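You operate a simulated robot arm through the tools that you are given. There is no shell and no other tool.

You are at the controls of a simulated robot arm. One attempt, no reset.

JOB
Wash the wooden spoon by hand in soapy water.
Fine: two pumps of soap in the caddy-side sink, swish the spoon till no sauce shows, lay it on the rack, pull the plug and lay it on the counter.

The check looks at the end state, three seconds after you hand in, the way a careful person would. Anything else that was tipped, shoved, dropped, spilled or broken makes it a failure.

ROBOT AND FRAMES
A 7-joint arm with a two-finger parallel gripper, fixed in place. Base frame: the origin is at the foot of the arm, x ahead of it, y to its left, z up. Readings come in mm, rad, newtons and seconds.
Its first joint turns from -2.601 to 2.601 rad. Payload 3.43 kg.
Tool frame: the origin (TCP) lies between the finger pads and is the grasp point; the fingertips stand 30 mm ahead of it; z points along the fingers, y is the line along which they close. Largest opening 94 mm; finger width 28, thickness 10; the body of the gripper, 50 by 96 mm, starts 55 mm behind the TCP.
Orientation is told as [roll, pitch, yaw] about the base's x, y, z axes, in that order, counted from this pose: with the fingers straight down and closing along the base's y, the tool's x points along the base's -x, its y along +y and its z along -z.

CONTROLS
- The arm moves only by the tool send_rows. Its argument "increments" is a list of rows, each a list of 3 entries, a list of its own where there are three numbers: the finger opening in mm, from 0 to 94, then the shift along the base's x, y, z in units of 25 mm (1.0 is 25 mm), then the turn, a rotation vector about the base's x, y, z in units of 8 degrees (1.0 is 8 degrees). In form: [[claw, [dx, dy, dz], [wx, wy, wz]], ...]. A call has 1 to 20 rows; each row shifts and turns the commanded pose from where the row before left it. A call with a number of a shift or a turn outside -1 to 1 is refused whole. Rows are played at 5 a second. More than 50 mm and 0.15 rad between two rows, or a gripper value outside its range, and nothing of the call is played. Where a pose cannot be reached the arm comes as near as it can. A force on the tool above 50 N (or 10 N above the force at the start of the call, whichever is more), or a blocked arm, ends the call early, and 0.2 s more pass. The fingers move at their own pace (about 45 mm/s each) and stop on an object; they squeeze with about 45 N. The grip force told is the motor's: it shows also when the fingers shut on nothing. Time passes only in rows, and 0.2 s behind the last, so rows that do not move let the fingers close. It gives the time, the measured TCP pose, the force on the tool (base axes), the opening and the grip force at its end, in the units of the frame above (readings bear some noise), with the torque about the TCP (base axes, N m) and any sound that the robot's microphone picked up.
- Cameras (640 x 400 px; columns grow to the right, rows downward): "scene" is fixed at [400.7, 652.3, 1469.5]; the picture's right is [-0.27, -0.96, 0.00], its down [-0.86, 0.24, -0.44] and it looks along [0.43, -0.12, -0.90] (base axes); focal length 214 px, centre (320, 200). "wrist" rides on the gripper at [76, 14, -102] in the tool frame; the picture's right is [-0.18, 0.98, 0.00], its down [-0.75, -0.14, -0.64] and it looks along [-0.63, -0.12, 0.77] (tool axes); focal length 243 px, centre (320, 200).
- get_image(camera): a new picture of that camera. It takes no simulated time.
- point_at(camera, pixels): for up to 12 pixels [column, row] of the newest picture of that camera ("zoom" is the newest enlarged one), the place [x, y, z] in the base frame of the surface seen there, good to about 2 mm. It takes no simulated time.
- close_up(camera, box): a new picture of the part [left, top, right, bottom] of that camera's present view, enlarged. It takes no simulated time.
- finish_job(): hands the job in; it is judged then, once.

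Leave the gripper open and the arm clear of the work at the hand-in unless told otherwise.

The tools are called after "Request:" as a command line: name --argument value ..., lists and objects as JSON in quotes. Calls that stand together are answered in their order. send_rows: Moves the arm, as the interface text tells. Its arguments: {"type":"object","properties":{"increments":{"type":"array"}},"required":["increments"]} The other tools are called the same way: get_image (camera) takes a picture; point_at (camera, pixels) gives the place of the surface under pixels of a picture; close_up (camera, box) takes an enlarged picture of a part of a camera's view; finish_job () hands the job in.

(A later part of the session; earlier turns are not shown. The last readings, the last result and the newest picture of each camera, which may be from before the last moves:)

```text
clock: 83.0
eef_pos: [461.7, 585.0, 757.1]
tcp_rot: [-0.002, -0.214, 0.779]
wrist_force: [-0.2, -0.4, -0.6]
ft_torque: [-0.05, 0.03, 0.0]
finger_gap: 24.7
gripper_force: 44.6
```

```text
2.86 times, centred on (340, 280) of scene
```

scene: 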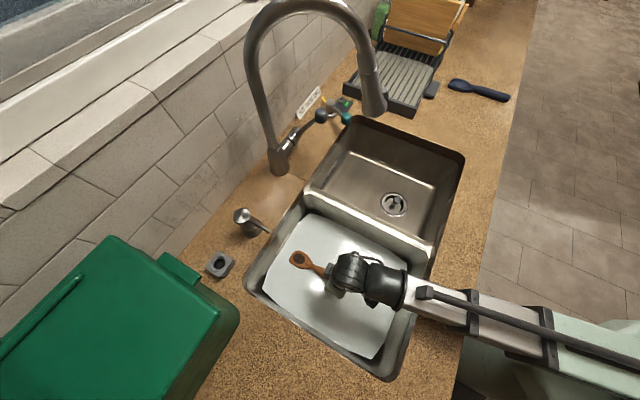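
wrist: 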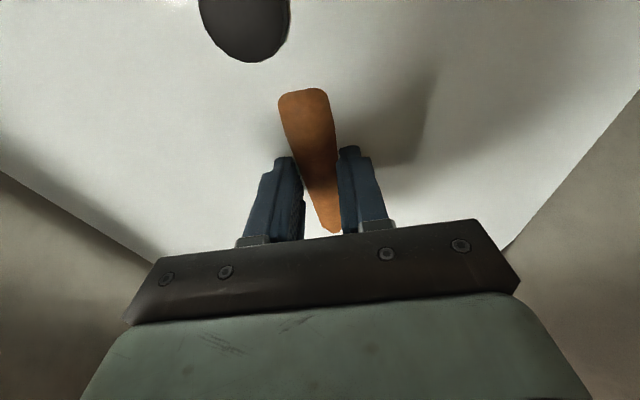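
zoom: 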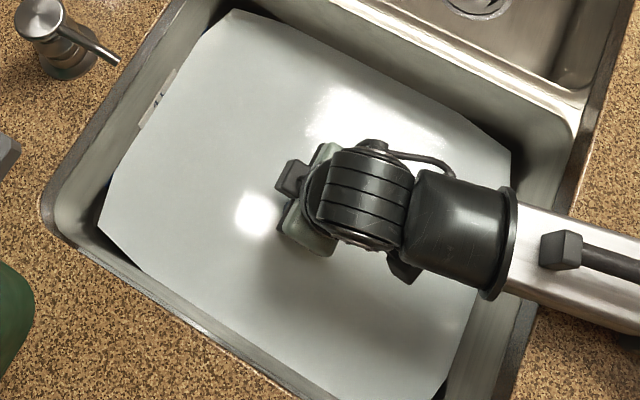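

The whole spoon is under and no blotch shows now. I lift it to look.

Request:
send_rows --increments '[[0, [0, 0, 0.6], [0, 0, 0]], [0, [0, 0, 0.9], [-0.18, 0.18, 0]], [0, [0, 0, 0.95], [0, 0, 0]], [0, [0, 0, 0.4], [0, 0, 0]], [0, [0, 0, 0], [0, 0, 0]]]'

Request:
close_up --camera "scene" --box '[270, 225, 350, 285]'

```text
clock: 84.2
eef_pos: [461.8, 582.9, 829.7]
tcp_rot: [-0.003, -0.176, 0.781]
wrist_force: [0.5, 0.0, -0.3]
ft_torque: [-0.06, 0.05, 0.0]
finger_gap: 24.6
gripper_force: 45.0
```

```text
6.67 times, centred on (310, 255) of scene
```

zoom: 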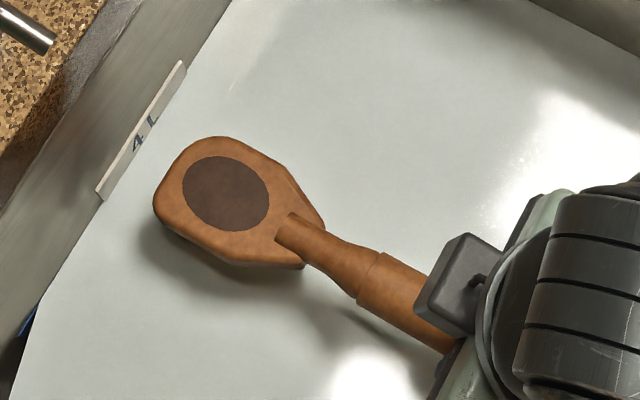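

I compare the patch at the same enlargement as before.

Request:
close_up --camera "scene" --box '[285, 235, 315, 260]'

Request:
close_up --camera "scene" --box '[240, 190, 440, 390]'

```text
16.00 times, centred on (300, 248) of scene
```

zoom: 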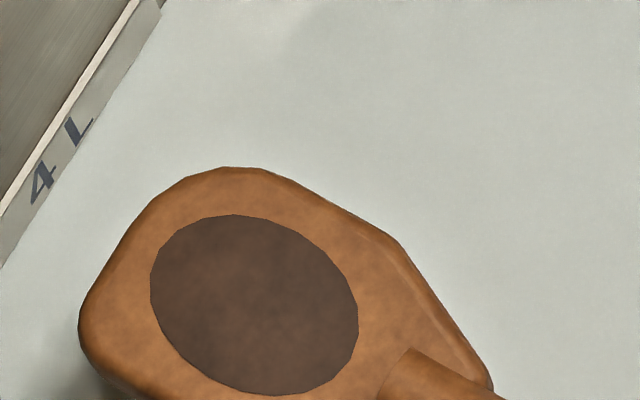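

```text
2.00 times, centred on (340, 290) of scene
```

zoom: 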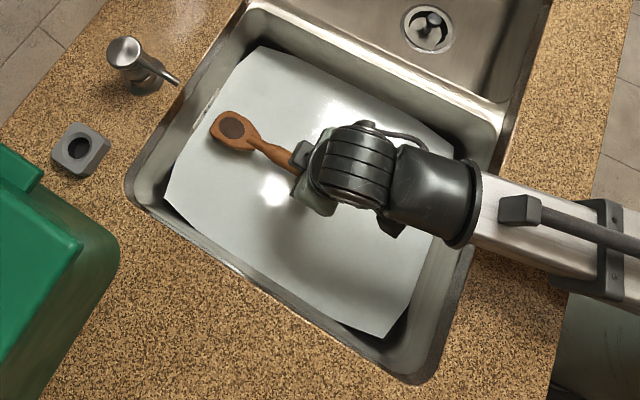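

To tell fading from lighting, I bring the spoon to the same pose as in the first lift (8° head-down, z 833) and compare.

Request:
send_rows --increments '[[0, [-0.08, 0, 0.1], [-0.22, 0.22, 0]], [0, [0, 0, 0], [-0.22, 0.22, 0]], [0, [0, 0, 0], [0, 0, 0]]]'

Request:
close_up --camera "scene" --box '[270, 225, 350, 285]'

```text
clock: 85.0
eef_pos: [460.1, 583.1, 831.2]
tcp_rot: [-0.004, -0.089, 0.782]
wrist_force: [-0.5, 0.0, -0.6]
ft_torque: [-0.02, 0.02, 0.0]
finger_gap: 24.7
gripper_force: 44.7
```

```text
6.67 times, centred on (310, 255) of scene
```

zoom: 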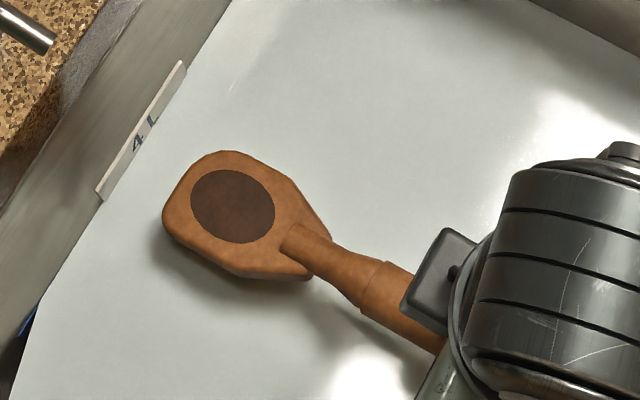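

Only very slightly lighter than at first, so I need faster, longer swishing while deep. I dip to TCP≈757 again and use full-speed strokes (about ±50 mm with ±12° turning).

Request:
send_rows --increments '[[0, [0.1, 0, -0.9], [0.31, -0.31, 0]], [0, [0, 0, -0.9], [0.31, -0.31, 0]], [0, [0, 0, -0.7], [0, 0, 0]], [0, [0, 0, -0.4], [0, 0, 0]], [0, [0, 0, -0.05], [0, 0, 0]], [0, [0, 0, 0], [0, 0, 0]], [0, [0.7, -0.7, 0], [0, 0, -0.7]], [0, [0.8, -0.8, 0], [0, 0, -0.8]], [0, [-1, 1, 0], [0, 0, 1]], [0, [-1, 1, 0], [0, 0, 1]], [0, [-1, 1, 0], [0, 0, 1]], [0, [1, -1, 0], [0, 0, -1]], [0, [1, -1, 0], [0, 0, -1]], [0, [1, -1, 0], [0, 0, -1]], [0, [-1, 1, 0], [0, 0, 1]], [0, [-1, 1, 0], [0, 0, 1]], [0, [-1, 1, 0], [0, 0, 1]], [0, [0.7, -0.7, 0], [0, 0, -0.7]], [0, [0.8, -0.8, 0], [0, 0, -0.8]], [0, [0, 0, 0], [0, 0, 0]]]'

```text
clock: 89.2
eef_pos: [460.0, 583.4, 756.5]
tcp_rot: [-0.002, -0.213, 0.78]
wrist_force: [0.5, -0.3, -0.5]
ft_torque: [-0.03, 0.06, 0.0]
finger_gap: 24.4
gripper_force: 44.9
```

No contact. I continue with full-speed strokes.

Request:
send_rows --increments '[[0, [0.7, -0.7, 0], [0, 0, -0.7]], [0, [0.8, -0.8, 0], [0, 0, -0.8]], [0, [-1, 1, 0], [0, 0, 1]], [0, [-1, 1, 0], [0, 0, 1]], [0, [-1, 1, 0], [0, 0, 1]], [0, [1, -1, 0], [0, 0, -1]], [0, [1, -1, 0], [0, 0, -1]], [0, [1, -1, 0], [0, 0, -1]], [0, [-1, 1, 0], [0, 0, 1]], [0, [-1, 1, 0], [0, 0, 1]], [0, [-1, 1, 0], [0, 0, 1]], [0, [1, -1, 0], [0, 0, -1]], [0, [1, -1, 0], [0, 0, -1]], [0, [1, -1, 0], [0, 0, -1]], [0, [-1, 1, 0], [0, 0, 1]], [0, [-1, 1, 0], [0, 0, 1]], [0, [-1, 1, 0], [0, 0, 1]], [0, [0.7, -0.7, 0], [0, 0, -0.7]], [0, [0.8, -0.8, 0], [0, 0, -0.8]], [0, [0, 0, 0], [0, 0, 0]]]'

Request:
send_rows --increments '[[0, [0, 0, 0.6], [0, 0, 0]], [0, [0, 0, 0.9], [-0.31, 0.31, 0]], [0, [0, 0, 0.95], [-0.31, 0.31, 0]], [0, [-0.05, 0, 0.5], [0, 0, 0]], [0, [0, 0, 0], [0, 0, 0]]]'

Request:
close_up --camera "scene" --box '[270, 225, 350, 285]'

```text
clock: 93.4
eef_pos: [462.6, 584.2, 758.5]
tcp_rot: [0.0, -0.213, 0.78]
wrist_force: [-0.1, 0.4, 0.1]
ft_torque: [-0.07, 0.02, -0.02]
finger_gap: 24.6
gripper_force: 45.2
```

```text
clock: 94.6
eef_pos: [460.5, 585.9, 832.5]
tcp_rot: [-0.002, -0.089, 0.781]
wrist_force: [0.4, -0.1, -1.2]
ft_torque: [-0.05, 0.02, -0.01]
finger_gap: 24.8
gripper_force: 45.0
```

```text
6.67 times, centred on (310, 255) of scene
```

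zoom: 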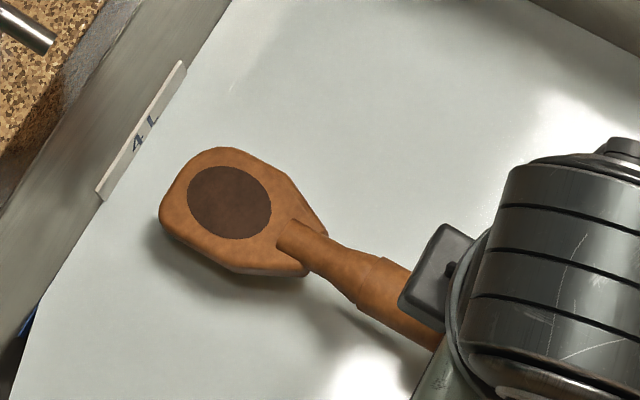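

The patch looks a little redder and lighter, so it does seem to come off slowly. I dip again and do several full rounds.

Request:
send_rows --increments '[[0, [0.1, 0, -0.9], [0.31, -0.31, 0]], [0, [0, 0, -0.9], [0.31, -0.31, 0]], [0, [0, 0, -0.7], [0, 0, 0]], [0, [0, 0, -0.45], [0, 0, 0]], [0, [0, 0, 0], [0, 0, 0]], [0, [0.7, -0.7, 0], [0, 0, -0.7]], [0, [0.8, -0.8, 0], [0, 0, -0.8]], [0, [-1, 1, 0], [0, 0, 1]], [0, [-1, 1, 0], [0, 0, 1]], [0, [-1, 1, 0], [0, 0, 1]], [0, [1, -1, 0], [0, 0, -1]], [0, [1, -1, 0], [0, 0, -1]], [0, [1, -1, 0], [0, 0, -1]], [0, [-1, 1, 0], [0, 0, 1]], [0, [-1, 1, 0], [0, 0, 1]], [0, [-1, 1, 0], [0, 0, 1]], [0, [1, -1, 0], [0, 0, -1]], [0, [1, -1, 0], [0, 0, -1]], [0, [1, -1, 0], [0, 0, -1]], [0, [-0.7, 0.7, 0], [0, 0, 0.7]]]'

Request:
send_rows --increments '[[0, [-0.8, 0.8, 0], [0, 0, 0.8]], [0, [-0.75, 0.75, 0], [0, 0, 0.75]], [0, [-0.75, 0.75, 0], [0, 0, 0.75]], [0, [1, -1, 0], [0, 0, -1]], [0, [1, -1, 0], [0, 0, -1]], [0, [1, -1, 0], [0, 0, -1]], [0, [-1, 1, 0], [0, 0, 1]], [0, [-1, 1, 0], [0, 0, 1]], [0, [-1, 1, 0], [0, 0, 1]], [0, [1, -1, 0], [0, 0, -1]], [0, [1, -1, 0], [0, 0, -1]], [0, [1, -1, 0], [0, 0, -1]], [0, [-1, 1, 0], [0, 0, 1]], [0, [-1, 1, 0], [0, 0, 1]], [0, [-1, 1, 0], [0, 0, 1]], [0, [1, -1, 0], [0, 0, -1]], [0, [1, -1, 0], [0, 0, -1]], [0, [1, -1, 0], [0, 0, -1]], [0, [-0.75, 0.75, 0], [0, 0, 0.75]], [0, [-0.75, 0.75, 0], [0, 0, 0.75]]]'

```text
clock: 98.8
eef_pos: [482.5, 565.3, 759.5]
tcp_rot: [-0.003, -0.212, 0.67]
wrist_force: [-0.1, 0.1, -0.8]
ft_torque: [-0.04, 0.06, 0.03]
finger_gap: 24.5
gripper_force: 44.1
```

```text
clock: 103.0
eef_pos: [463.3, 585.2, 757.8]
tcp_rot: [-0.001, -0.212, 0.782]
wrist_force: [-0.3, -0.3, 0.1]
ft_torque: [-0.04, 0.05, 0.0]
finger_gap: 24.6
gripper_force: 44.6
```

Everything steady. Two more rounds.

Request:
send_rows --increments '[[0, [0.75, -0.75, 0], [0, 0, -0.75]], [0, [0.75, -0.75, 0], [0, 0, -0.75]], [0, [-1, 1, 0], [0, 0, 1]], [0, [-1, 1, 0], [0, 0, 1]], [0, [-1, 1, 0], [0, 0, 1]], [0, [1, -1, 0], [0, 0, -1]], [0, [1, -1, 0], [0, 0, -1]], [0, [1, -1, 0], [0, 0, -1]], [0, [-1, 1, 0], [0, 0, 1]], [0, [-1, 1, 0], [0, 0, 1]], [0, [-1, 1, 0], [0, 0, 1]], [0, [1, -1, 0], [0, 0, -1]], [0, [1, -1, 0], [0, 0, -1]], [0, [1, -1, 0], [0, 0, -1]], [0, [-1, 1, 0], [0, 0, 1]], [0, [-1, 1, 0], [0, 0, 1]], [0, [-1, 1, 0], [0, 0, 1]], [0, [0.75, -0.75, 0], [0, 0, -0.75]], [0, [0.75, -0.75, 0], [0, 0, -0.75]], [0, [0, 0, 0], [0, 0, 0]]]'

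Request:
send_rows --increments '[[0, [0.75, -0.75, 0], [0, 0, -0.75]], [0, [0.75, -0.75, 0], [0, 0, -0.75]], [0, [-1, 1, 0], [0, 0, 1]], [0, [-1, 1, 0], [0, 0, 1]], [0, [-1, 1, 0], [0, 0, 1]], [0, [1, -1, 0], [0, 0, -1]], [0, [1, -1, 0], [0, 0, -1]], [0, [1, -1, 0], [0, 0, -1]], [0, [-1, 1, 0], [0, 0, 1]], [0, [-1, 1, 0], [0, 0, 1]], [0, [-1, 1, 0], [0, 0, 1]], [0, [1, -1, 0], [0, 0, -1]], [0, [1, -1, 0], [0, 0, -1]], [0, [1, -1, 0], [0, 0, -1]], [0, [-1, 1, 0], [0, 0, 1]], [0, [-1, 1, 0], [0, 0, 1]], [0, [-1, 1, 0], [0, 0, 1]], [0, [0.75, -0.75, 0], [0, 0, -0.75]], [0, [0.75, -0.75, 0], [0, 0, -0.75]], [0, [0, 0, 0], [0, 0, 0]]]'

Request:
send_rows --increments '[[0, [0, 0, 0.6], [0, 0, 0]], [0, [0, 0, 0.9], [-0.31, 0.31, 0]], [0, [0, 0, 0.95], [-0.31, 0.31, 0]], [0, [-0.05, 0, 0.5], [0, 0, 0]], [0, [0, 0, 0], [0, 0, 0]]]'

Request:
close_up --camera "scene" --box '[270, 225, 350, 285]'

```text
clock: 107.2
eef_pos: [463.4, 584.0, 758.1]
tcp_rot: [-0.001, -0.214, 0.781]
wrist_force: [-0.7, 0.3, -0.6]
ft_torque: [-0.04, 0.06, -0.01]
finger_gap: 24.6
gripper_force: 44.8
```

```text
clock: 111.4
eef_pos: [463.0, 585.8, 758.2]
tcp_rot: [-0.001, -0.213, 0.78]
wrist_force: [-0.7, 0.2, -0.2]
ft_torque: [-0.03, 0.03, -0.03]
finger_gap: 24.5
gripper_force: 44.5
```

```text
clock: 112.6
eef_pos: [463.3, 584.7, 832.3]
tcp_rot: [-0.004, -0.088, 0.783]
wrist_force: [-0.5, -0.6, -0.4]
ft_torque: [-0.02, 0.06, 0.01]
finger_gap: 24.9
gripper_force: 44.6
```

```text
6.67 times, centred on (310, 255) of scene
```

zoom: 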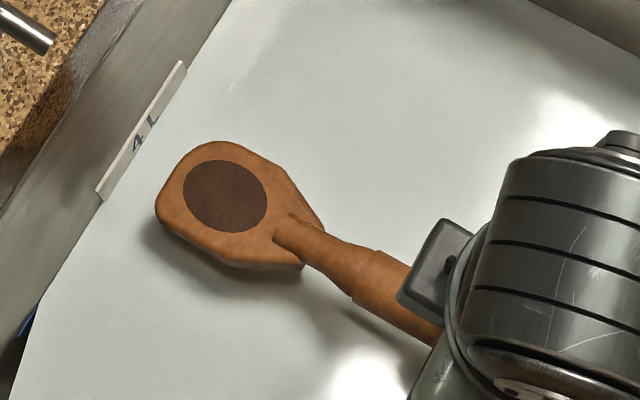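

The patch looks about the same again. I take a very close look at it before deciding what is missing.

Request:
close_up --camera "scene" --box '[288, 241, 308, 257]'

Request:
close_up --camera "scene" --box '[445, 75, 515, 105]'

Request:
get_image --camera "wrist"

```text
16.00 times, centred on (298, 249) of scene
```

zoom: 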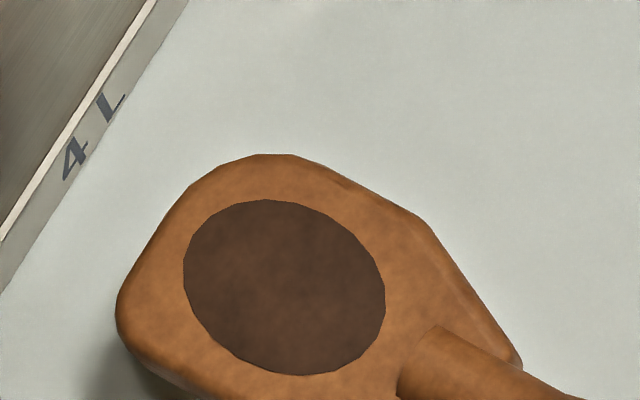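

```text
9.14 times, centred on (480, 90) of scene
```

zoom: 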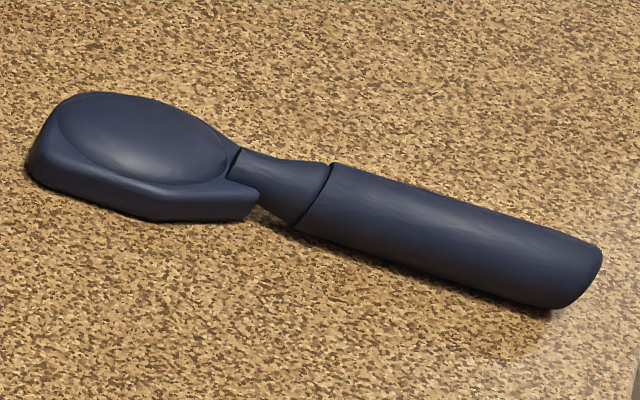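

```text
taken
```

wrist: 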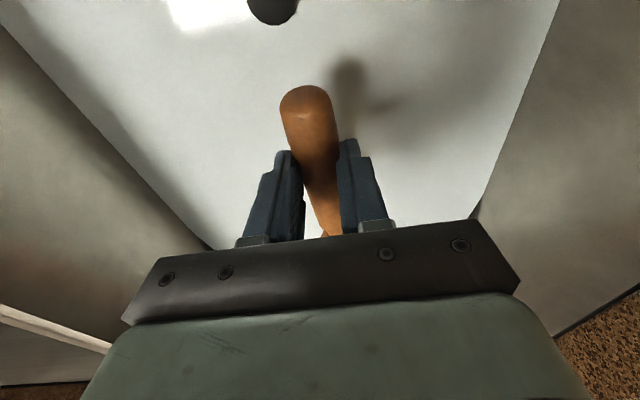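

I bring it to the 10° pose used for the earlier enlarged views, for a fair comparison of the colour.

Request:
send_rows --increments '[[0, [0, 0, -0.05], [0.22, -0.22, 0]], [0, [0, 0, 0], [0.22, -0.22, 0]], [0, [0, 0, 0], [0, 0, 0]]]'

Request:
close_up --camera "scene" --box '[285, 235, 315, 260]'

```text
clock: 113.4
eef_pos: [462.9, 585.2, 829.9]
tcp_rot: [-0.002, -0.178, 0.781]
wrist_force: [0.6, 0.5, -1.0]
ft_torque: [-0.06, 0.07, -0.01]
finger_gap: 24.7
gripper_force: 45.1
```

```text
16.00 times, centred on (300, 248) of scene
```

zoom: 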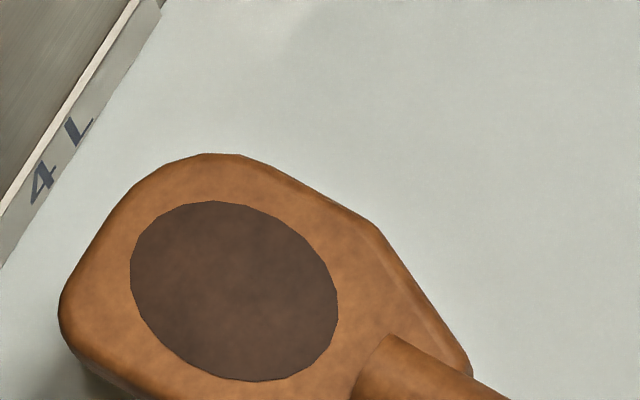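

The colour and size are unchanged, so I try one long uninterrupted deep swish. First I dip level, as deep as the floor allows.

Request:
send_rows --increments '[[0, [0, 0, -0.9], [0.18, -0.18, 0]], [0, [0, 0, -0.9], [0.1, -0.1, 0]], [0, [0, 0, -0.7], [0, 0, 0]], [0, [0, 0, -0.35], [0, 0, 0]], [0, [0, 0, -0.15], [0, 0, 0]], [0, [0, 0, 0], [0, 0, 0]]]'

```text
clock: 114.8
eef_pos: [461.0, 585.4, 755.5]
tcp_rot: [-0.002, -0.231, 0.781]
wrist_force: [-0.5, -0.3, -0.3]
ft_torque: [-0.03, 0.05, -0.01]
finger_gap: 24.9
gripper_force: 44.9
```

Steady at 755. Now a long uninterrupted swish.

Request:
send_rows --increments '[[0, [0.75, -0.75, 0], [0, 0, -0.75]], [0, [0.75, -0.75, 0], [0, 0, -0.75]], [0, [-1, 1, 0], [0, 0, 1]], [0, [-1, 1, 0], [0, 0, 1]], [0, [-1, 1, 0], [0, 0, 1]], [0, [1, -1, 0], [0, 0, -1]], [0, [1, -1, 0], [0, 0, -1]], [0, [1, -1, 0], [0, 0, -1]], [0, [-1, 1, 0], [0, 0, 1]], [0, [-1, 1, 0], [0, 0, 1]], [0, [-1, 1, 0], [0, 0, 1]], [0, [1, -1, 0], [0, 0, -1]], [0, [1, -1, 0], [0, 0, -1]], [0, [1, -1, 0], [0, 0, -1]], [0, [-1, 1, 0], [0, 0, 1]], [0, [-1, 1, 0], [0, 0, 1]], [0, [-1, 1, 0], [0, 0, 1]], [0, [0.75, -0.75, 0], [0, 0, -0.75]], [0, [0.75, -0.75, 0], [0, 0, -0.75]]]'

Request:
send_rows --increments '[[0, [0.75, -0.75, 0], [0, 0, -0.75]], [0, [0.75, -0.75, 0], [0, 0, -0.75]], [0, [-1, 1, 0], [0, 0, 1]], [0, [-1, 1, 0], [0, 0, 1]], [0, [-1, 1, 0], [0, 0, 1]], [0, [1, -1, 0], [0, 0, -1]], [0, [1, -1, 0], [0, 0, -1]], [0, [1, -1, 0], [0, 0, -1]], [0, [-1, 1, 0], [0, 0, 1]], [0, [-1, 1, 0], [0, 0, 1]], [0, [-1, 1, 0], [0, 0, 1]], [0, [1, -1, 0], [0, 0, -1]], [0, [1, -1, 0], [0, 0, -1]], [0, [1, -1, 0], [0, 0, -1]], [0, [-1, 1, 0], [0, 0, 1]], [0, [-1, 1, 0], [0, 0, 1]], [0, [-1, 1, 0], [0, 0, 1]], [0, [0.75, -0.75, 0], [0, 0, -0.75]], [0, [0.75, -0.75, 0], [0, 0, -0.75]]]'

Request:
send_rows --increments '[[0, [0.75, -0.75, 0], [0, 0, -0.75]], [0, [0.75, -0.75, 0], [0, 0, -0.75]], [0, [-1, 1, 0], [0, 0, 1]], [0, [-1, 1, 0], [0, 0, 1]], [0, [-1, 1, 0], [0, 0, 1]], [0, [1, -1, 0], [0, 0, -1]], [0, [1, -1, 0], [0, 0, -1]], [0, [1, -1, 0], [0, 0, -1]], [0, [-1, 1, 0], [0, 0, 1]], [0, [-1, 1, 0], [0, 0, 1]], [0, [-1, 1, 0], [0, 0, 1]], [0, [1, -1, 0], [0, 0, -1]], [0, [1, -1, 0], [0, 0, -1]], [0, [1, -1, 0], [0, 0, -1]], [0, [-1, 1, 0], [0, 0, 1]], [0, [-1, 1, 0], [0, 0, 1]], [0, [-1, 1, 0], [0, 0, 1]], [0, [0.75, -0.75, 0], [0, 0, -0.75]], [0, [0.75, -0.75, 0], [0, 0, -0.75]]]'

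Request:
close_up --camera "scene" --box '[240, 190, 440, 390]'

```text
clock: 118.8
eef_pos: [462.4, 584.5, 755.7]
tcp_rot: [-0.002, -0.234, 0.781]
wrist_force: [-0.6, 0.0, -0.4]
ft_torque: [-0.05, 0.02, 0.03]
finger_gap: 24.4
gripper_force: 45.0
```

```text
clock: 122.8
eef_pos: [462.7, 585.0, 755.3]
tcp_rot: [-0.003, -0.233, 0.78]
wrist_force: [0.4, 0.2, -0.5]
ft_torque: [-0.04, 0.05, 0.02]
finger_gap: 24.4
gripper_force: 45.6
```

```text
clock: 126.8
eef_pos: [463.8, 584.0, 755.7]
tcp_rot: [-0.004, -0.233, 0.781]
wrist_force: [-0.2, -0.7, -0.1]
ft_torque: [-0.03, 0.05, -0.01]
finger_gap: 24.6
gripper_force: 45.2
```

```text
2.00 times, centred on (340, 290) of scene
```

zoom: 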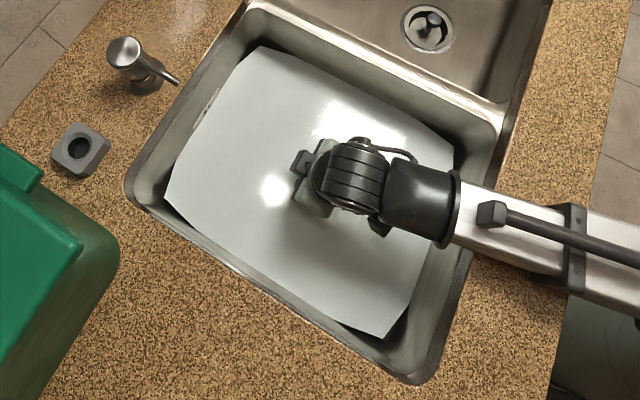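

I lift to check.

Request:
send_rows --increments '[[0, [0, 0, 0.6], [0, 0, 0]], [0, [0, 0, 0.9], [-0.14, 0.14, 0]], [0, [0, 0, 0.95], [-0.14, 0.14, 0]], [0, [-0.05, 0, 0.5], [0, 0, 0]], [0, [0, 0, 0], [0, 0, 0]]]'

Request:
close_up --camera "scene" --box '[285, 235, 315, 260]'

```text
clock: 128.0
eef_pos: [461.1, 584.6, 829.5]
tcp_rot: [-0.003, -0.176, 0.78]
wrist_force: [0.9, 0.6, -0.4]
ft_torque: [-0.02, 0.02, 0.03]
finger_gap: 24.4
gripper_force: 45.2
```

```text
16.00 times, centred on (300, 248) of scene
```

zoom: 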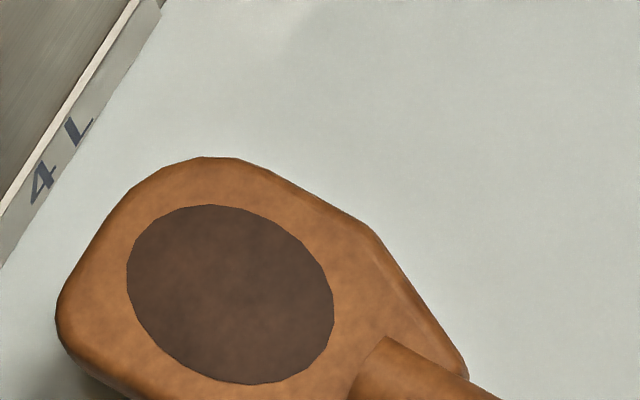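

Unchanged. I try other kinds of motion and check after each. First: at the shallower depth of the third round (TCP 768), strokes along the spoon's own axis mixed with sideways ones; for room I go to the caddy side of the plug knob.

Request:
send_rows --increments '[[0, [-0.5, 0.5, 0], [0, 0, 0]], [0, [-0.6, 0.6, 0], [0, 0, 0]], [0, [0, 0, -0.9], [0, 0, 0]], [0, [0, 0, -0.9], [0, 0, 0]], [0, [0, 0, -0.65], [0, 0, 0]], [0, [-0.6, -0.6, 0], [0, 0, 0]], [0, [-0.6, -0.6, 0], [0, 0, 0]], [0, [0.6, 0.6, 0], [0, 0, 0]], [0, [0.6, 0.6, 0], [0, 0, 0]], [0, [-0.6, -0.6, 0], [0, 0, 0]], [0, [-0.6, -0.6, 0], [0, 0, 0]], [0, [0.6, 0.6, 0], [0, 0, 0]], [0, [0.6, 0.6, 0], [0, 0, 0]], [0, [-0.6, -0.6, 0], [0, 0, 0]], [0, [-0.6, -0.6, 0], [0, 0, 0]], [0, [0.6, 0.6, 0], [0, 0, 0]], [0, [0.6, 0.6, 0], [0, 0, 0]], [0, [-0.6, -0.6, 0], [0, 0, 0]], [0, [-0.6, -0.6, 0], [0, 0, 0]], [0, [0, 0, 0], [0, 0, 0]]]'

Request:
get_image --camera "wrist"

Request:
close_up --camera "scene" --box '[240, 190, 440, 390]'

```text
clock: 132.2
eef_pos: [404.6, 582.1, 767.8]
tcp_rot: [-0.002, -0.176, 0.783]
wrist_force: [-0.8, 0.4, -0.3]
ft_torque: [-0.03, 0.02, -0.01]
finger_gap: 24.5
gripper_force: 45.1
```

```text
taken
```

wrist: 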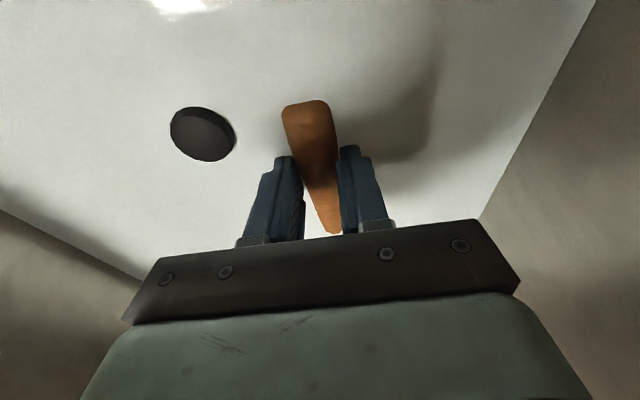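

```text
2.00 times, centred on (340, 290) of scene
```

zoom: 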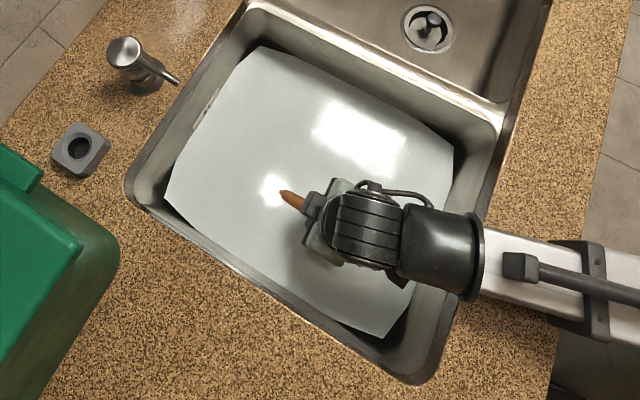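

I lift here and look.

Request:
send_rows --increments '[[0, [0, 0, 0.6], [0, 0, 0]], [0, [0, 0, 0.9], [0, 0, 0]], [0, [0, 0, 0.95], [0, 0, 0]], [0, [0, 0, 0], [0, 0, 0]]]'

Request:
close_up --camera "scene" --box '[270, 240, 330, 290]'

```text
clock: 133.2
eef_pos: [403.7, 582.5, 830.5]
tcp_rot: [-0.002, -0.176, 0.781]
wrist_force: [0.6, 0.4, -0.9]
ft_torque: [-0.03, 0.07, 0.02]
finger_gap: 24.6
gripper_force: 44.9
```

```text
8.00 times, centred on (300, 265) of scene
```

zoom: 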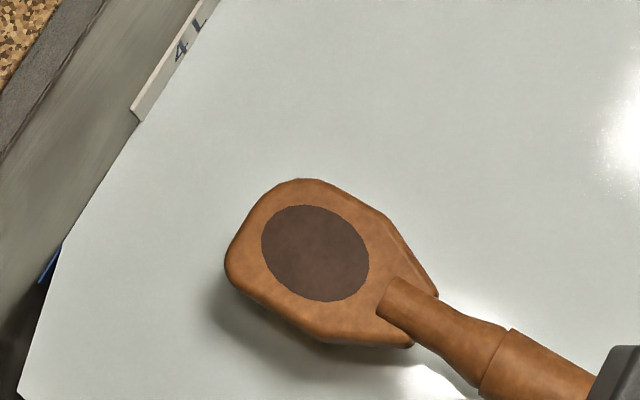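

It may be a bit lighter here. I return to the standard pose to compare fairly.

Request:
send_rows --increments '[[0, [0.75, 0, 0], [0, 0, 0]], [0, [0.8, 0.05, 0], [0, 0, 0]], [0, [0.75, 0.05, 0], [0, 0, 0]], [0, [0, 0, 0], [0, 0, 0]], [0, [0, 0, 0], [0, 0, 0]]]'

Request:
close_up --camera "scene" --box '[285, 235, 315, 260]'

```text
clock: 134.4
eef_pos: [461.9, 585.2, 828.8]
tcp_rot: [-0.004, -0.175, 0.782]
wrist_force: [-0.7, -0.9, -1.6]
ft_torque: [-0.05, 0.01, 0.0]
finger_gap: 24.6
gripper_force: 44.9
```

```text
16.00 times, centred on (300, 248) of scene
```

zoom: 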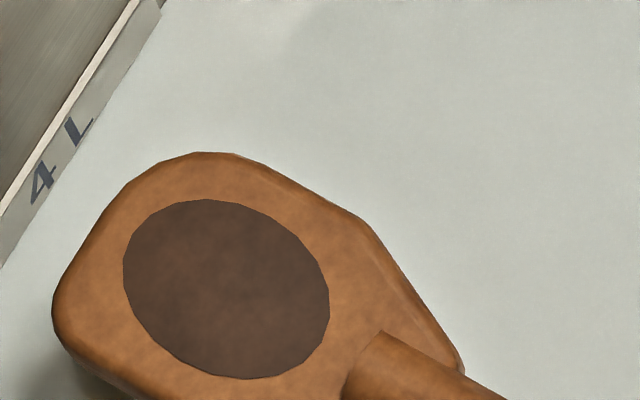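

No clear change at the same pose. I test a longer series along the spoon's axis, nearer the basin's middle (bowl 30–60 mm closer to the centre than before).

Request:
send_rows --increments '[[0, [-0.6, 0.45, 0], [0, 0, 0]], [0, [-0.6, 0.45, 0], [0, 0, 0]], [0, [-0.3, -0.3, -0.9], [0, 0, 0]], [0, [0, 0, -0.9], [0, 0, 0]], [0, [0, 0, -0.7], [0, 0, 0]], [0, [-0.9, -0.9, 0], [0, 0, 0]], [0, [0.9, 0.9, 0], [0, 0, 0]], [0, [0.3, 0.3, 0], [0, 0, 0]], [0, [-0.9, -0.9, 0], [0, 0, 0]], [0, [-0.6, -0.6, 0], [0, 0, 0]], [0, [0.9, 0.9, 0], [0, 0, 0]], [0, [0.6, 0.6, 0], [0, 0, 0]], [0, [-0.9, -0.9, 0], [0, 0, 0]], [0, [-0.6, -0.6, 0], [0, 0, 0]], [0, [0.9, 0.9, 0], [0, 0, 0]], [0, [0.6, 0.6, 0], [0, 0, 0]], [0, [-0.9, -0.9, 0], [0, 0, 0]], [0, [-0.6, -0.6, 0], [0, 0, 0]], [0, [0.9, 0.9, 0], [0, 0, 0]], [0, [0.6, 0.6, 0], [0, 0, 0]]]'

Request:
send_rows --increments '[[0, [-0.9, -0.9, 0], [0, 0, 0]], [0, [-0.6, -0.6, 0], [0, 0, 0]], [0, [0.9, 0.9, 0], [0, 0, 0]], [0, [0.6, 0.6, 0], [0, 0, 0]], [0, [-0.9, -0.9, 0], [0, 0, 0]], [0, [-0.6, -0.6, 0], [0, 0, 0]], [0, [0.9, 0.9, 0], [0, 0, 0]], [0, [0.6, 0.6, 0], [0, 0, 0]], [0, [-0.9, -0.9, 0], [0, 0, 0]], [0, [-0.6, -0.6, 0], [0, 0, 0]], [0, [0.9, 0.9, 0], [0, 0, 0]], [0, [0.6, 0.6, 0], [0, 0, 0]], [0, [-0.9, -0.9, 0], [0, 0, 0]], [0, [-0.6, -0.6, 0], [0, 0, 0]], [0, [0.9, 0.9, 0], [0, 0, 0]], [0, [0.6, 0.6, 0], [0, 0, 0]], [0, [-0.9, -0.9, 0], [0, 0, 0]], [0, [-0.6, -0.6, 0], [0, 0, 0]], [0, [0, 0, 0], [0, 0, 0]]]'

```text
clock: 138.6
eef_pos: [430.1, 609.4, 766.2]
tcp_rot: [-0.004, -0.177, 0.78]
wrist_force: [-0.5, 0.8, -1.1]
ft_torque: [-0.03, 0.04, -0.01]
finger_gap: 24.4
gripper_force: 44.6
```

```text
clock: 142.6
eef_pos: [393.1, 570.7, 766.8]
tcp_rot: [-0.004, -0.176, 0.781]
wrist_force: [0.3, 0.1, -0.9]
ft_torque: [-0.06, 0.0, 0.01]
finger_gap: 24.7
gripper_force: 44.9
```

I lift and return to the standard pose to compare.

Request:
send_rows --increments '[[0, [0, 0, 0.6], [0, 0, 0]], [0, [0, 0, 0.95], [0, 0, 0]], [0, [0, 0, 0.95], [0, 0, 0]], [0, [0.9, 0.2, 0], [0, 0, 0]], [0, [0.95, 0.2, 0], [0, 0, 0]], [0, [0.9, 0.18, 0], [0, 0, 0]], [0, [0, 0, 0], [0, 0, 0]], [0, [0, 0, 0], [0, 0, 0]]]'

Request:
close_up --camera "scene" --box '[285, 235, 315, 260]'

```text
clock: 144.4
eef_pos: [463.6, 584.7, 831.1]
tcp_rot: [-0.005, -0.176, 0.781]
wrist_force: [0.5, 0.5, -1.0]
ft_torque: [-0.04, 0.06, 0.01]
finger_gap: 24.6
gripper_force: 44.7
```

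```text
16.00 times, centred on (300, 248) of scene
```

zoom: 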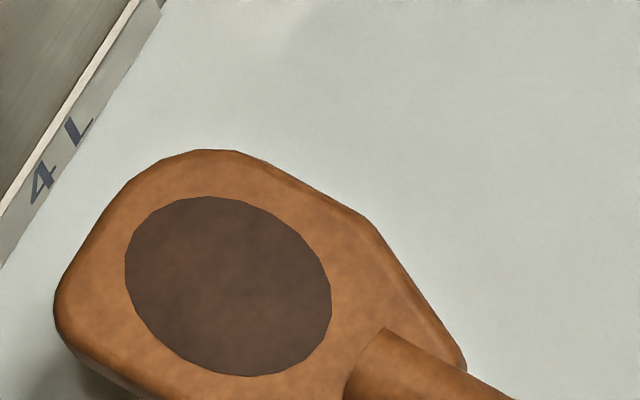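

Hard to see any change. I test a slow swish next (about 60 mm/s, ±40 mm) for some 12 seconds.

Request:
send_rows --increments '[[0, [0, 0, -0.9], [0.1, -0.1, 0]], [0, [0, 0, -0.9], [0, 0, 0]], [0, [0, 0, -0.7], [0, 0, 0]], [0, [0, 0, -0.3], [0, 0, 0]], [0, [0.4, -0.4, 0], [0, 0, 0]], [0, [0.4, -0.4, 0], [0, 0, 0]], [0, [0.4, -0.4, 0], [0, 0, 0]], [0, [-0.4, 0.4, 0], [0, 0, 0]], [0, [-0.4, 0.4, 0], [0, 0, 0]], [0, [-0.4, 0.4, 0], [0, 0, 0]], [0, [-0.4, 0.4, 0], [0, 0, 0]], [0, [-0.4, 0.4, 0], [0, 0, 0]], [0, [-0.4, 0.4, 0], [0, 0, 0]], [0, [0.4, -0.4, 0], [0, 0, 0]], [0, [0.4, -0.4, 0], [0, 0, 0]], [0, [0.4, -0.4, 0], [0, 0, 0]], [0, [0.4, -0.4, 0], [0, 0, 0]], [0, [0.4, -0.4, 0], [0, 0, 0]], [0, [0.4, -0.4, 0], [0, 0, 0]], [0, [-0.4, 0.4, 0], [0, 0, 0]]]'

Request:
send_rows --increments '[[0, [-0.4, 0.4, 0], [0, 0, 0]], [0, [-0.4, 0.4, 0], [0, 0, 0]], [0, [-0.4, 0.4, 0], [0, 0, 0]], [0, [-0.4, 0.4, 0], [0, 0, 0]], [0, [-0.4, 0.4, 0], [0, 0, 0]], [0, [0.4, -0.4, 0], [0, 0, 0]], [0, [0.4, -0.4, 0], [0, 0, 0]], [0, [0.4, -0.4, 0], [0, 0, 0]], [0, [0.4, -0.4, 0], [0, 0, 0]], [0, [0.4, -0.4, 0], [0, 0, 0]], [0, [0.4, -0.4, 0], [0, 0, 0]], [0, [-0.4, 0.4, 0], [0, 0, 0]], [0, [-0.4, 0.4, 0], [0, 0, 0]], [0, [-0.4, 0.4, 0], [0, 0, 0]], [0, [0, 0, 0], [0, 0, 0]], [0, [0, 0, 0.7], [0, 0, 0]], [0, [0, 0, 0.95], [-0.1, 0.1, 0]], [0, [0, 0, 0.95], [0, 0, 0]], [0, [0, 0, 0.25], [0, 0, 0]], [0, [0, 0, 0], [0, 0, 0]]]'

Request:
close_up --camera "scene" --box '[285, 235, 315, 260]'

```text
clock: 148.6
eef_pos: [481.7, 564.1, 759.4]
tcp_rot: [-0.004, -0.196, 0.78]
wrist_force: [0.4, 0.3, 0.0]
ft_torque: [-0.08, 0.06, -0.02]
finger_gap: 24.7
gripper_force: 45.1
```

```text
clock: 152.8
eef_pos: [462.2, 583.1, 831.9]
tcp_rot: [-0.004, -0.177, 0.782]
wrist_force: [0.6, 0.3, -0.2]
ft_torque: [-0.07, 0.06, -0.02]
finger_gap: 24.3
gripper_force: 45.1
```

```text
16.00 times, centred on (300, 248) of scene
```

zoom: 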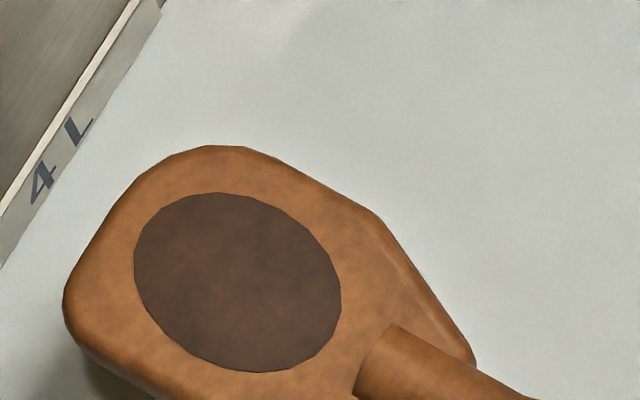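

No change from slow motion either. I test up-and-down dunks combined with sideways strokes next (bobbing the bowl through the surface and down).

Request:
send_rows --increments '[[0, [0, 0, -0.9], [0.1, -0.1, 0]], [0, [0, 0, -0.9], [0, 0, 0]], [0, [0, 0, -0.7], [0, 0, 0]], [0, [0.7, -0.7, -0.3], [0, 0, 0]], [0, [-0.5, 0.5, 0.9], [0, 0, 0]], [0, [-0.5, 0.5, -0.9], [0, 0, 0]], [0, [-0.4, 0.4, 0.9], [0, 0, 0]], [0, [0.5, -0.5, -0.9], [0, 0, 0]], [0, [0.5, -0.5, 0.9], [0, 0, 0]], [0, [0.4, -0.4, -0.9], [0, 0, 0]], [0, [-0.5, 0.5, 0.9], [0, 0, 0]], [0, [-0.5, 0.5, -0.9], [0, 0, 0]], [0, [-0.4, 0.4, 0.9], [0, 0, 0]], [0, [0.5, -0.5, -0.9], [0, 0, 0]], [0, [0.5, -0.5, 0.9], [0, 0, 0]], [0, [0.4, -0.4, -0.9], [0, 0, 0]], [0, [-0.7, 0.7, 0.5], [0, 0, 0]], [0, [0, 0, 0.9], [0, 0, 0]], [0, [0, 0, 0.95], [-0.1, 0.1, 0]], [0, [0, 0, 0.45], [0, 0, 0]]]'

Request:
close_up --camera "scene" --box '[270, 225, 350, 285]'

Request:
close_up --camera "scene" --box '[285, 235, 315, 260]'

```text
clock: 157.0
eef_pos: [461.4, 584.2, 831.6]
tcp_rot: [-0.003, -0.176, 0.782]
wrist_force: [-0.9, -0.4, -1.3]
ft_torque: [-0.04, 0.05, 0.03]
finger_gap: 24.5
gripper_force: 45.1
```

```text
6.67 times, centred on (310, 255) of scene
```

zoom: 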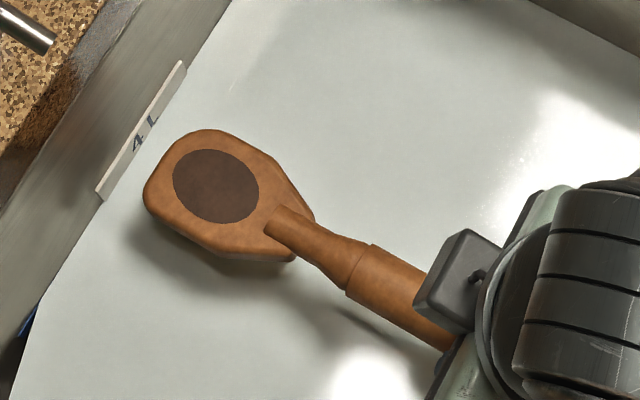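

```text
16.00 times, centred on (300, 248) of scene
```

zoom: 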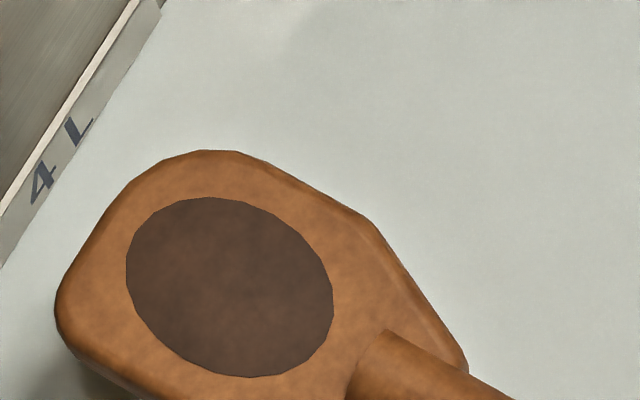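

Size and look are the same within what I can judge. I do one decisive long session at full speed (about 28 s under water without a break), then compare.

Request:
send_rows --increments '[[0, [0, 0, -0.9], [0.1, -0.1, 0]], [0, [0, 0, -0.9], [0, 0, 0]], [0, [0, 0, -0.7], [0, 0, 0]], [0, [0, 0, -0.35], [0, 0, 0]], [0, [0.75, -0.75, 0], [0, 0, -0.75]], [0, [0.75, -0.75, 0], [0, 0, -0.75]], [0, [-1, 1, 0], [0, 0, 1]], [0, [-1, 1, 0], [0, 0, 1]], [0, [-1, 1, 0], [0, 0, 1]], [0, [1, -1, 0], [0, 0, -1]], [0, [1, -1, 0], [0, 0, -1]], [0, [1, -1, 0], [0, 0, -1]], [0, [-1, 1, 0], [0, 0, 1]], [0, [-1, 1, 0], [0, 0, 1]], [0, [-1, 1, 0], [0, 0, 1]], [0, [1, -1, 0], [0, 0, -1]], [0, [1, -1, 0], [0, 0, -1]], [0, [1, -1, 0], [0, 0, -1]], [0, [-0.75, 0.75, 0], [0, 0, 0.75]], [0, [-0.75, 0.75, 0], [0, 0, 0.75]]]'

Request:
send_rows --increments '[[0, [-0.75, 0.75, 0], [0, 0, 0.75]], [0, [-0.75, 0.75, 0], [0, 0, 0.75]], [0, [1, -1, 0], [0, 0, -1]], [0, [1, -1, 0], [0, 0, -1]], [0, [1, -1, 0], [0, 0, -1]], [0, [-1, 1, 0], [0, 0, 1]], [0, [-1, 1, 0], [0, 0, 1]], [0, [-1, 1, 0], [0, 0, 1]], [0, [1, -1, 0], [0, 0, -1]], [0, [1, -1, 0], [0, 0, -1]], [0, [1, -1, 0], [0, 0, -1]], [0, [-1, 1, 0], [0, 0, 1]], [0, [-1, 1, 0], [0, 0, 1]], [0, [-1, 1, 0], [0, 0, 1]], [0, [1, -1, 0], [0, 0, -1]], [0, [1, -1, 0], [0, 0, -1]], [0, [1, -1, 0], [0, 0, -1]], [0, [-0.75, 0.75, 0], [0, 0, 0.75]], [0, [-0.75, 0.75, 0], [0, 0, 0.75]]]'

Request:
send_rows --increments '[[0, [-0.75, 0.75, 0], [0, 0, 0.75]], [0, [-0.75, 0.75, 0], [0, 0, 0.75]], [0, [1, -1, 0], [0, 0, -1]], [0, [1, -1, 0], [0, 0, -1]], [0, [1, -1, 0], [0, 0, -1]], [0, [-1, 1, 0], [0, 0, 1]], [0, [-1, 1, 0], [0, 0, 1]], [0, [-1, 1, 0], [0, 0, 1]], [0, [1, -1, 0], [0, 0, -1]], [0, [1, -1, 0], [0, 0, -1]], [0, [1, -1, 0], [0, 0, -1]], [0, [-1, 1, 0], [0, 0, 1]], [0, [-1, 1, 0], [0, 0, 1]], [0, [-1, 1, 0], [0, 0, 1]], [0, [1, -1, 0], [0, 0, -1]], [0, [1, -1, 0], [0, 0, -1]], [0, [1, -1, 0], [0, 0, -1]], [0, [-0.75, 0.75, 0], [0, 0, 0.75]], [0, [-0.75, 0.75, 0], [0, 0, 0.75]]]'

Request:
send_rows --increments '[[0, [-0.75, 0.75, 0], [0, 0, 0.75]], [0, [-0.75, 0.75, 0], [0, 0, 0.75]], [0, [1, -1, 0], [0, 0, -1]], [0, [1, -1, 0], [0, 0, -1]], [0, [1, -1, 0], [0, 0, -1]], [0, [-1, 1, 0], [0, 0, 1]], [0, [-1, 1, 0], [0, 0, 1]], [0, [-1, 1, 0], [0, 0, 1]], [0, [1, -1, 0], [0, 0, -1]], [0, [1, -1, 0], [0, 0, -1]], [0, [1, -1, 0], [0, 0, -1]], [0, [-1, 1, 0], [0, 0, 1]], [0, [-1, 1, 0], [0, 0, 1]], [0, [-1, 1, 0], [0, 0, 1]], [0, [1, -1, 0], [0, 0, -1]], [0, [1, -1, 0], [0, 0, -1]], [0, [1, -1, 0], [0, 0, -1]], [0, [-0.75, 0.75, 0], [0, 0, 0.75]], [0, [-0.75, 0.75, 0], [0, 0, 0.75]]]'

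Request:
send_rows --increments '[[0, [-0.75, 0.75, 0], [0, 0, 0.75]], [0, [-0.75, 0.75, 0], [0, 0, 0.75]], [0, [1, -1, 0], [0, 0, -1]], [0, [1, -1, 0], [0, 0, -1]], [0, [1, -1, 0], [0, 0, -1]], [0, [-1, 1, 0], [0, 0, 1]], [0, [-1, 1, 0], [0, 0, 1]], [0, [-1, 1, 0], [0, 0, 1]], [0, [1, -1, 0], [0, 0, -1]], [0, [1, -1, 0], [0, 0, -1]], [0, [1, -1, 0], [0, 0, -1]], [0, [-0.75, 0.75, 0], [0, 0, 0.75]], [0, [-0.75, 0.75, 0], [0, 0, 0.75]], [0, [0, 0, 0.6], [0, 0, 0]], [0, [0, 0, 0.95], [-0.1, 0.1, 0]], [0, [0, 0, 0.95], [0, 0, 0]], [0, [0, 0, 0.4], [0, 0, 0]], [0, [0, 0, 0], [0, 0, 0]]]'

Request:
close_up --camera "scene" --box '[285, 235, 315, 260]'

```text
clock: 161.2
eef_pos: [463.0, 582.0, 760.1]
tcp_rot: [-0.002, -0.197, 0.782]
wrist_force: [-1.3, 1.0, -1.4]
ft_torque: [-0.02, 0.0, 0.0]
finger_gap: 24.8
gripper_force: 45.1
```

```text
clock: 165.2
eef_pos: [462.2, 585.6, 758.7]
tcp_rot: [0.0, -0.198, 0.783]
wrist_force: [-0.3, 0.9, 0.2]
ft_torque: [-0.02, 0.05, 0.0]
finger_gap: 24.6
gripper_force: 45.1
```

```text
clock: 169.2
eef_pos: [462.5, 584.4, 760.1]
tcp_rot: [-0.004, -0.197, 0.782]
wrist_force: [0.8, 0.4, -1.5]
ft_torque: [-0.07, 0.05, -0.02]
finger_gap: 24.5
gripper_force: 44.9
```

```text
clock: 173.2
eef_pos: [462.5, 584.3, 758.8]
tcp_rot: [-0.004, -0.198, 0.783]
wrist_force: [0.0, -1.0, 0.2]
ft_torque: [0.11, -0.16, -0.13]
finger_gap: 24.7
gripper_force: 44.8
```

```text
clock: 177.0
eef_pos: [461.5, 585.0, 832.8]
tcp_rot: [-0.003, -0.177, 0.781]
wrist_force: [0.4, 0.1, -1.0]
ft_torque: [-0.05, 0.05, 0.02]
finger_gap: 24.7
gripper_force: 45.1
```

```text
16.00 times, centred on (300, 248) of scene
```

zoom: 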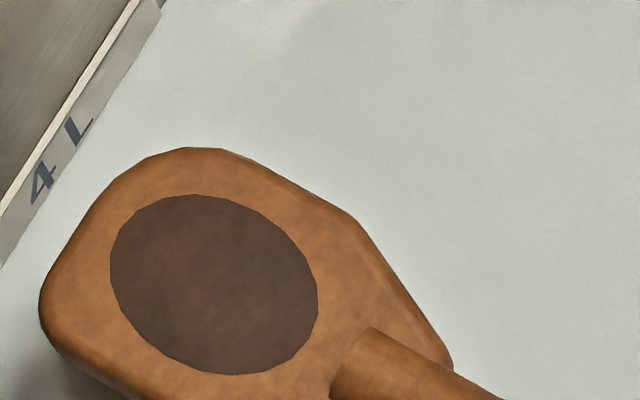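

Still the same. One difference of the first rounds: there the fingers were out of the water and the head pointed further down. I repeat that kind: head-down 13° (tool upright), TCP≈794, fingers above the surface.

Request:
send_rows --increments '[[0, [0, 0, -0.5], [-0.29, 0.29, 0]], [0, [-0.1, -0.1, -0.5], [-0.29, 0.29, 0]], [0, [-0.1, -0.1, -0.4], [-0.28, 0.28, 0]], [0, [0, 0, -0.2], [0, 0, 0]], [0, [0, 0, 0], [0, 0, 0]]]'

Request:
close_up --camera "scene" --box '[270, 225, 350, 285]'

```text
clock: 178.2
eef_pos: [455.9, 579.8, 794.1]
tcp_rot: [-0.004, -0.009, 0.782]
wrist_force: [0.6, -0.5, -1.2]
ft_torque: [-0.03, 0.04, -0.03]
finger_gap: 24.7
gripper_force: 44.8
```

```text
6.67 times, centred on (310, 255) of scene
```

zoom: 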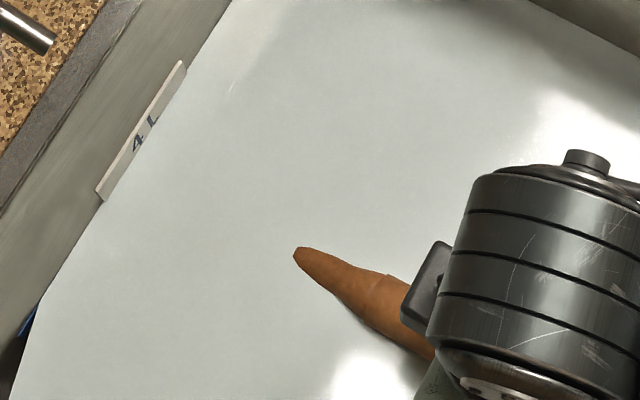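

The head is fully under with the fingers dry. I swish here with sideways strokes.

Request:
send_rows --increments '[[0, [0.75, -0.75, 0], [0, 0, 0]], [0, [0.75, -0.75, 0], [0, 0, 0]], [0, [-1, 1, 0], [0, 0, 0]], [0, [-1, 1, 0], [0, 0, 0]], [0, [-1, 1, 0], [0, 0, 0]], [0, [1, -1, 0], [0, 0, 0]], [0, [1, -1, 0], [0, 0, 0]], [0, [1, -1, 0], [0, 0, 0]], [0, [-1, 1, 0], [0, 0, 0]], [0, [-1, 1, 0], [0, 0, 0]], [0, [-1, 1, 0], [0, 0, 0]], [0, [1, -1, 0], [0, 0, 0]], [0, [1, -1, 0], [0, 0, 0]], [0, [1, -1, 0], [0, 0, 0]], [0, [-1, 1, 0], [0, 0, 0]], [0, [-1, 1, 0], [0, 0, 0]], [0, [-1, 1, 0], [0, 0, 0]], [0, [0.75, -0.75, 0], [0, 0, 0]], [0, [0.75, -0.75, 0], [0, 0, 0]], [0, [0, 0, 0], [0, 0, 0]]]'

Request:
send_rows --increments '[[0, [0.75, -0.75, 0], [0, 0, 0]], [0, [0.75, -0.75, 0], [0, 0, 0]], [0, [-1, 1, 0], [0, 0, 0]], [0, [-1, 1, 0], [0, 0, 0]], [0, [-1, 1, 0], [0, 0, 0]], [0, [1, -1, 0], [0, 0, 0]], [0, [1, -1, 0], [0, 0, 0]], [0, [1, -1, 0], [0, 0, 0]], [0, [-1, 1, 0], [0, 0, 0]], [0, [-1, 1, 0], [0, 0, 0]], [0, [-1, 1, 0], [0, 0, 0]], [0, [1, -1, 0], [0, 0, 0]], [0, [1, -1, 0], [0, 0, 0]], [0, [1, -1, 0], [0, 0, 0]], [0, [-1, 1, 0], [0, 0, 0]], [0, [-1, 1, 0], [0, 0, 0]], [0, [-1, 1, 0], [0, 0, 0]], [0, [0.75, -0.75, 0], [0, 0, 0]], [0, [0.75, -0.75, 0], [0, 0, 0]], [0, [0, 0, 0], [0, 0, 0]]]'

Request:
send_rows --increments '[[0, [0, 0, 0.7], [0.2, -0.2, 0]], [0, [0.1, 0.1, 0.8], [0.25, -0.25, 0]], [0, [0, 0, 0], [0, 0, 0]], [0, [0, 0, 0], [0, 0, 0]]]'

Request:
close_up --camera "scene" --box '[270, 225, 350, 285]'

```text
clock: 182.4
eef_pos: [456.1, 579.6, 793.0]
tcp_rot: [-0.004, -0.007, 0.783]
wrist_force: [0.7, 0.1, -1.7]
ft_torque: [-0.04, 0.05, 0.0]
finger_gap: 24.7
gripper_force: 44.7
```

```text
clock: 186.6
eef_pos: [456.1, 579.4, 793.5]
tcp_rot: [-0.006, -0.007, 0.782]
wrist_force: [0.0, -0.9, -1.5]
ft_torque: [-0.01, 0.04, 0.02]
finger_gap: 24.6
gripper_force: 44.9
```

```text
clock: 187.6
eef_pos: [461.0, 580.5, 831.4]
tcp_rot: [-0.005, -0.096, 0.783]
wrist_force: [0.0, -0.6, -0.9]
ft_torque: [-0.04, 0.05, 0.0]
finger_gap: 24.8
gripper_force: 45.1
```

```text
6.67 times, centred on (310, 255) of scene
```

zoom: 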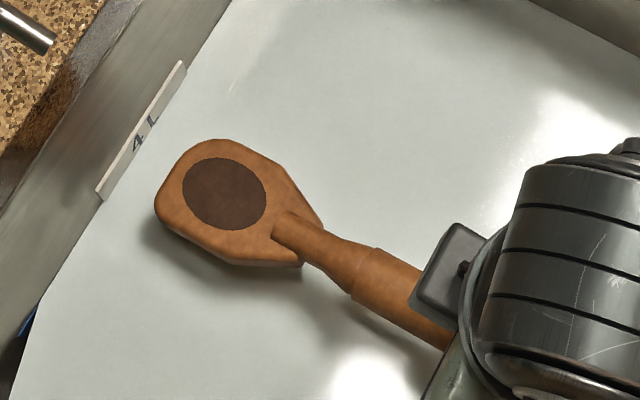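

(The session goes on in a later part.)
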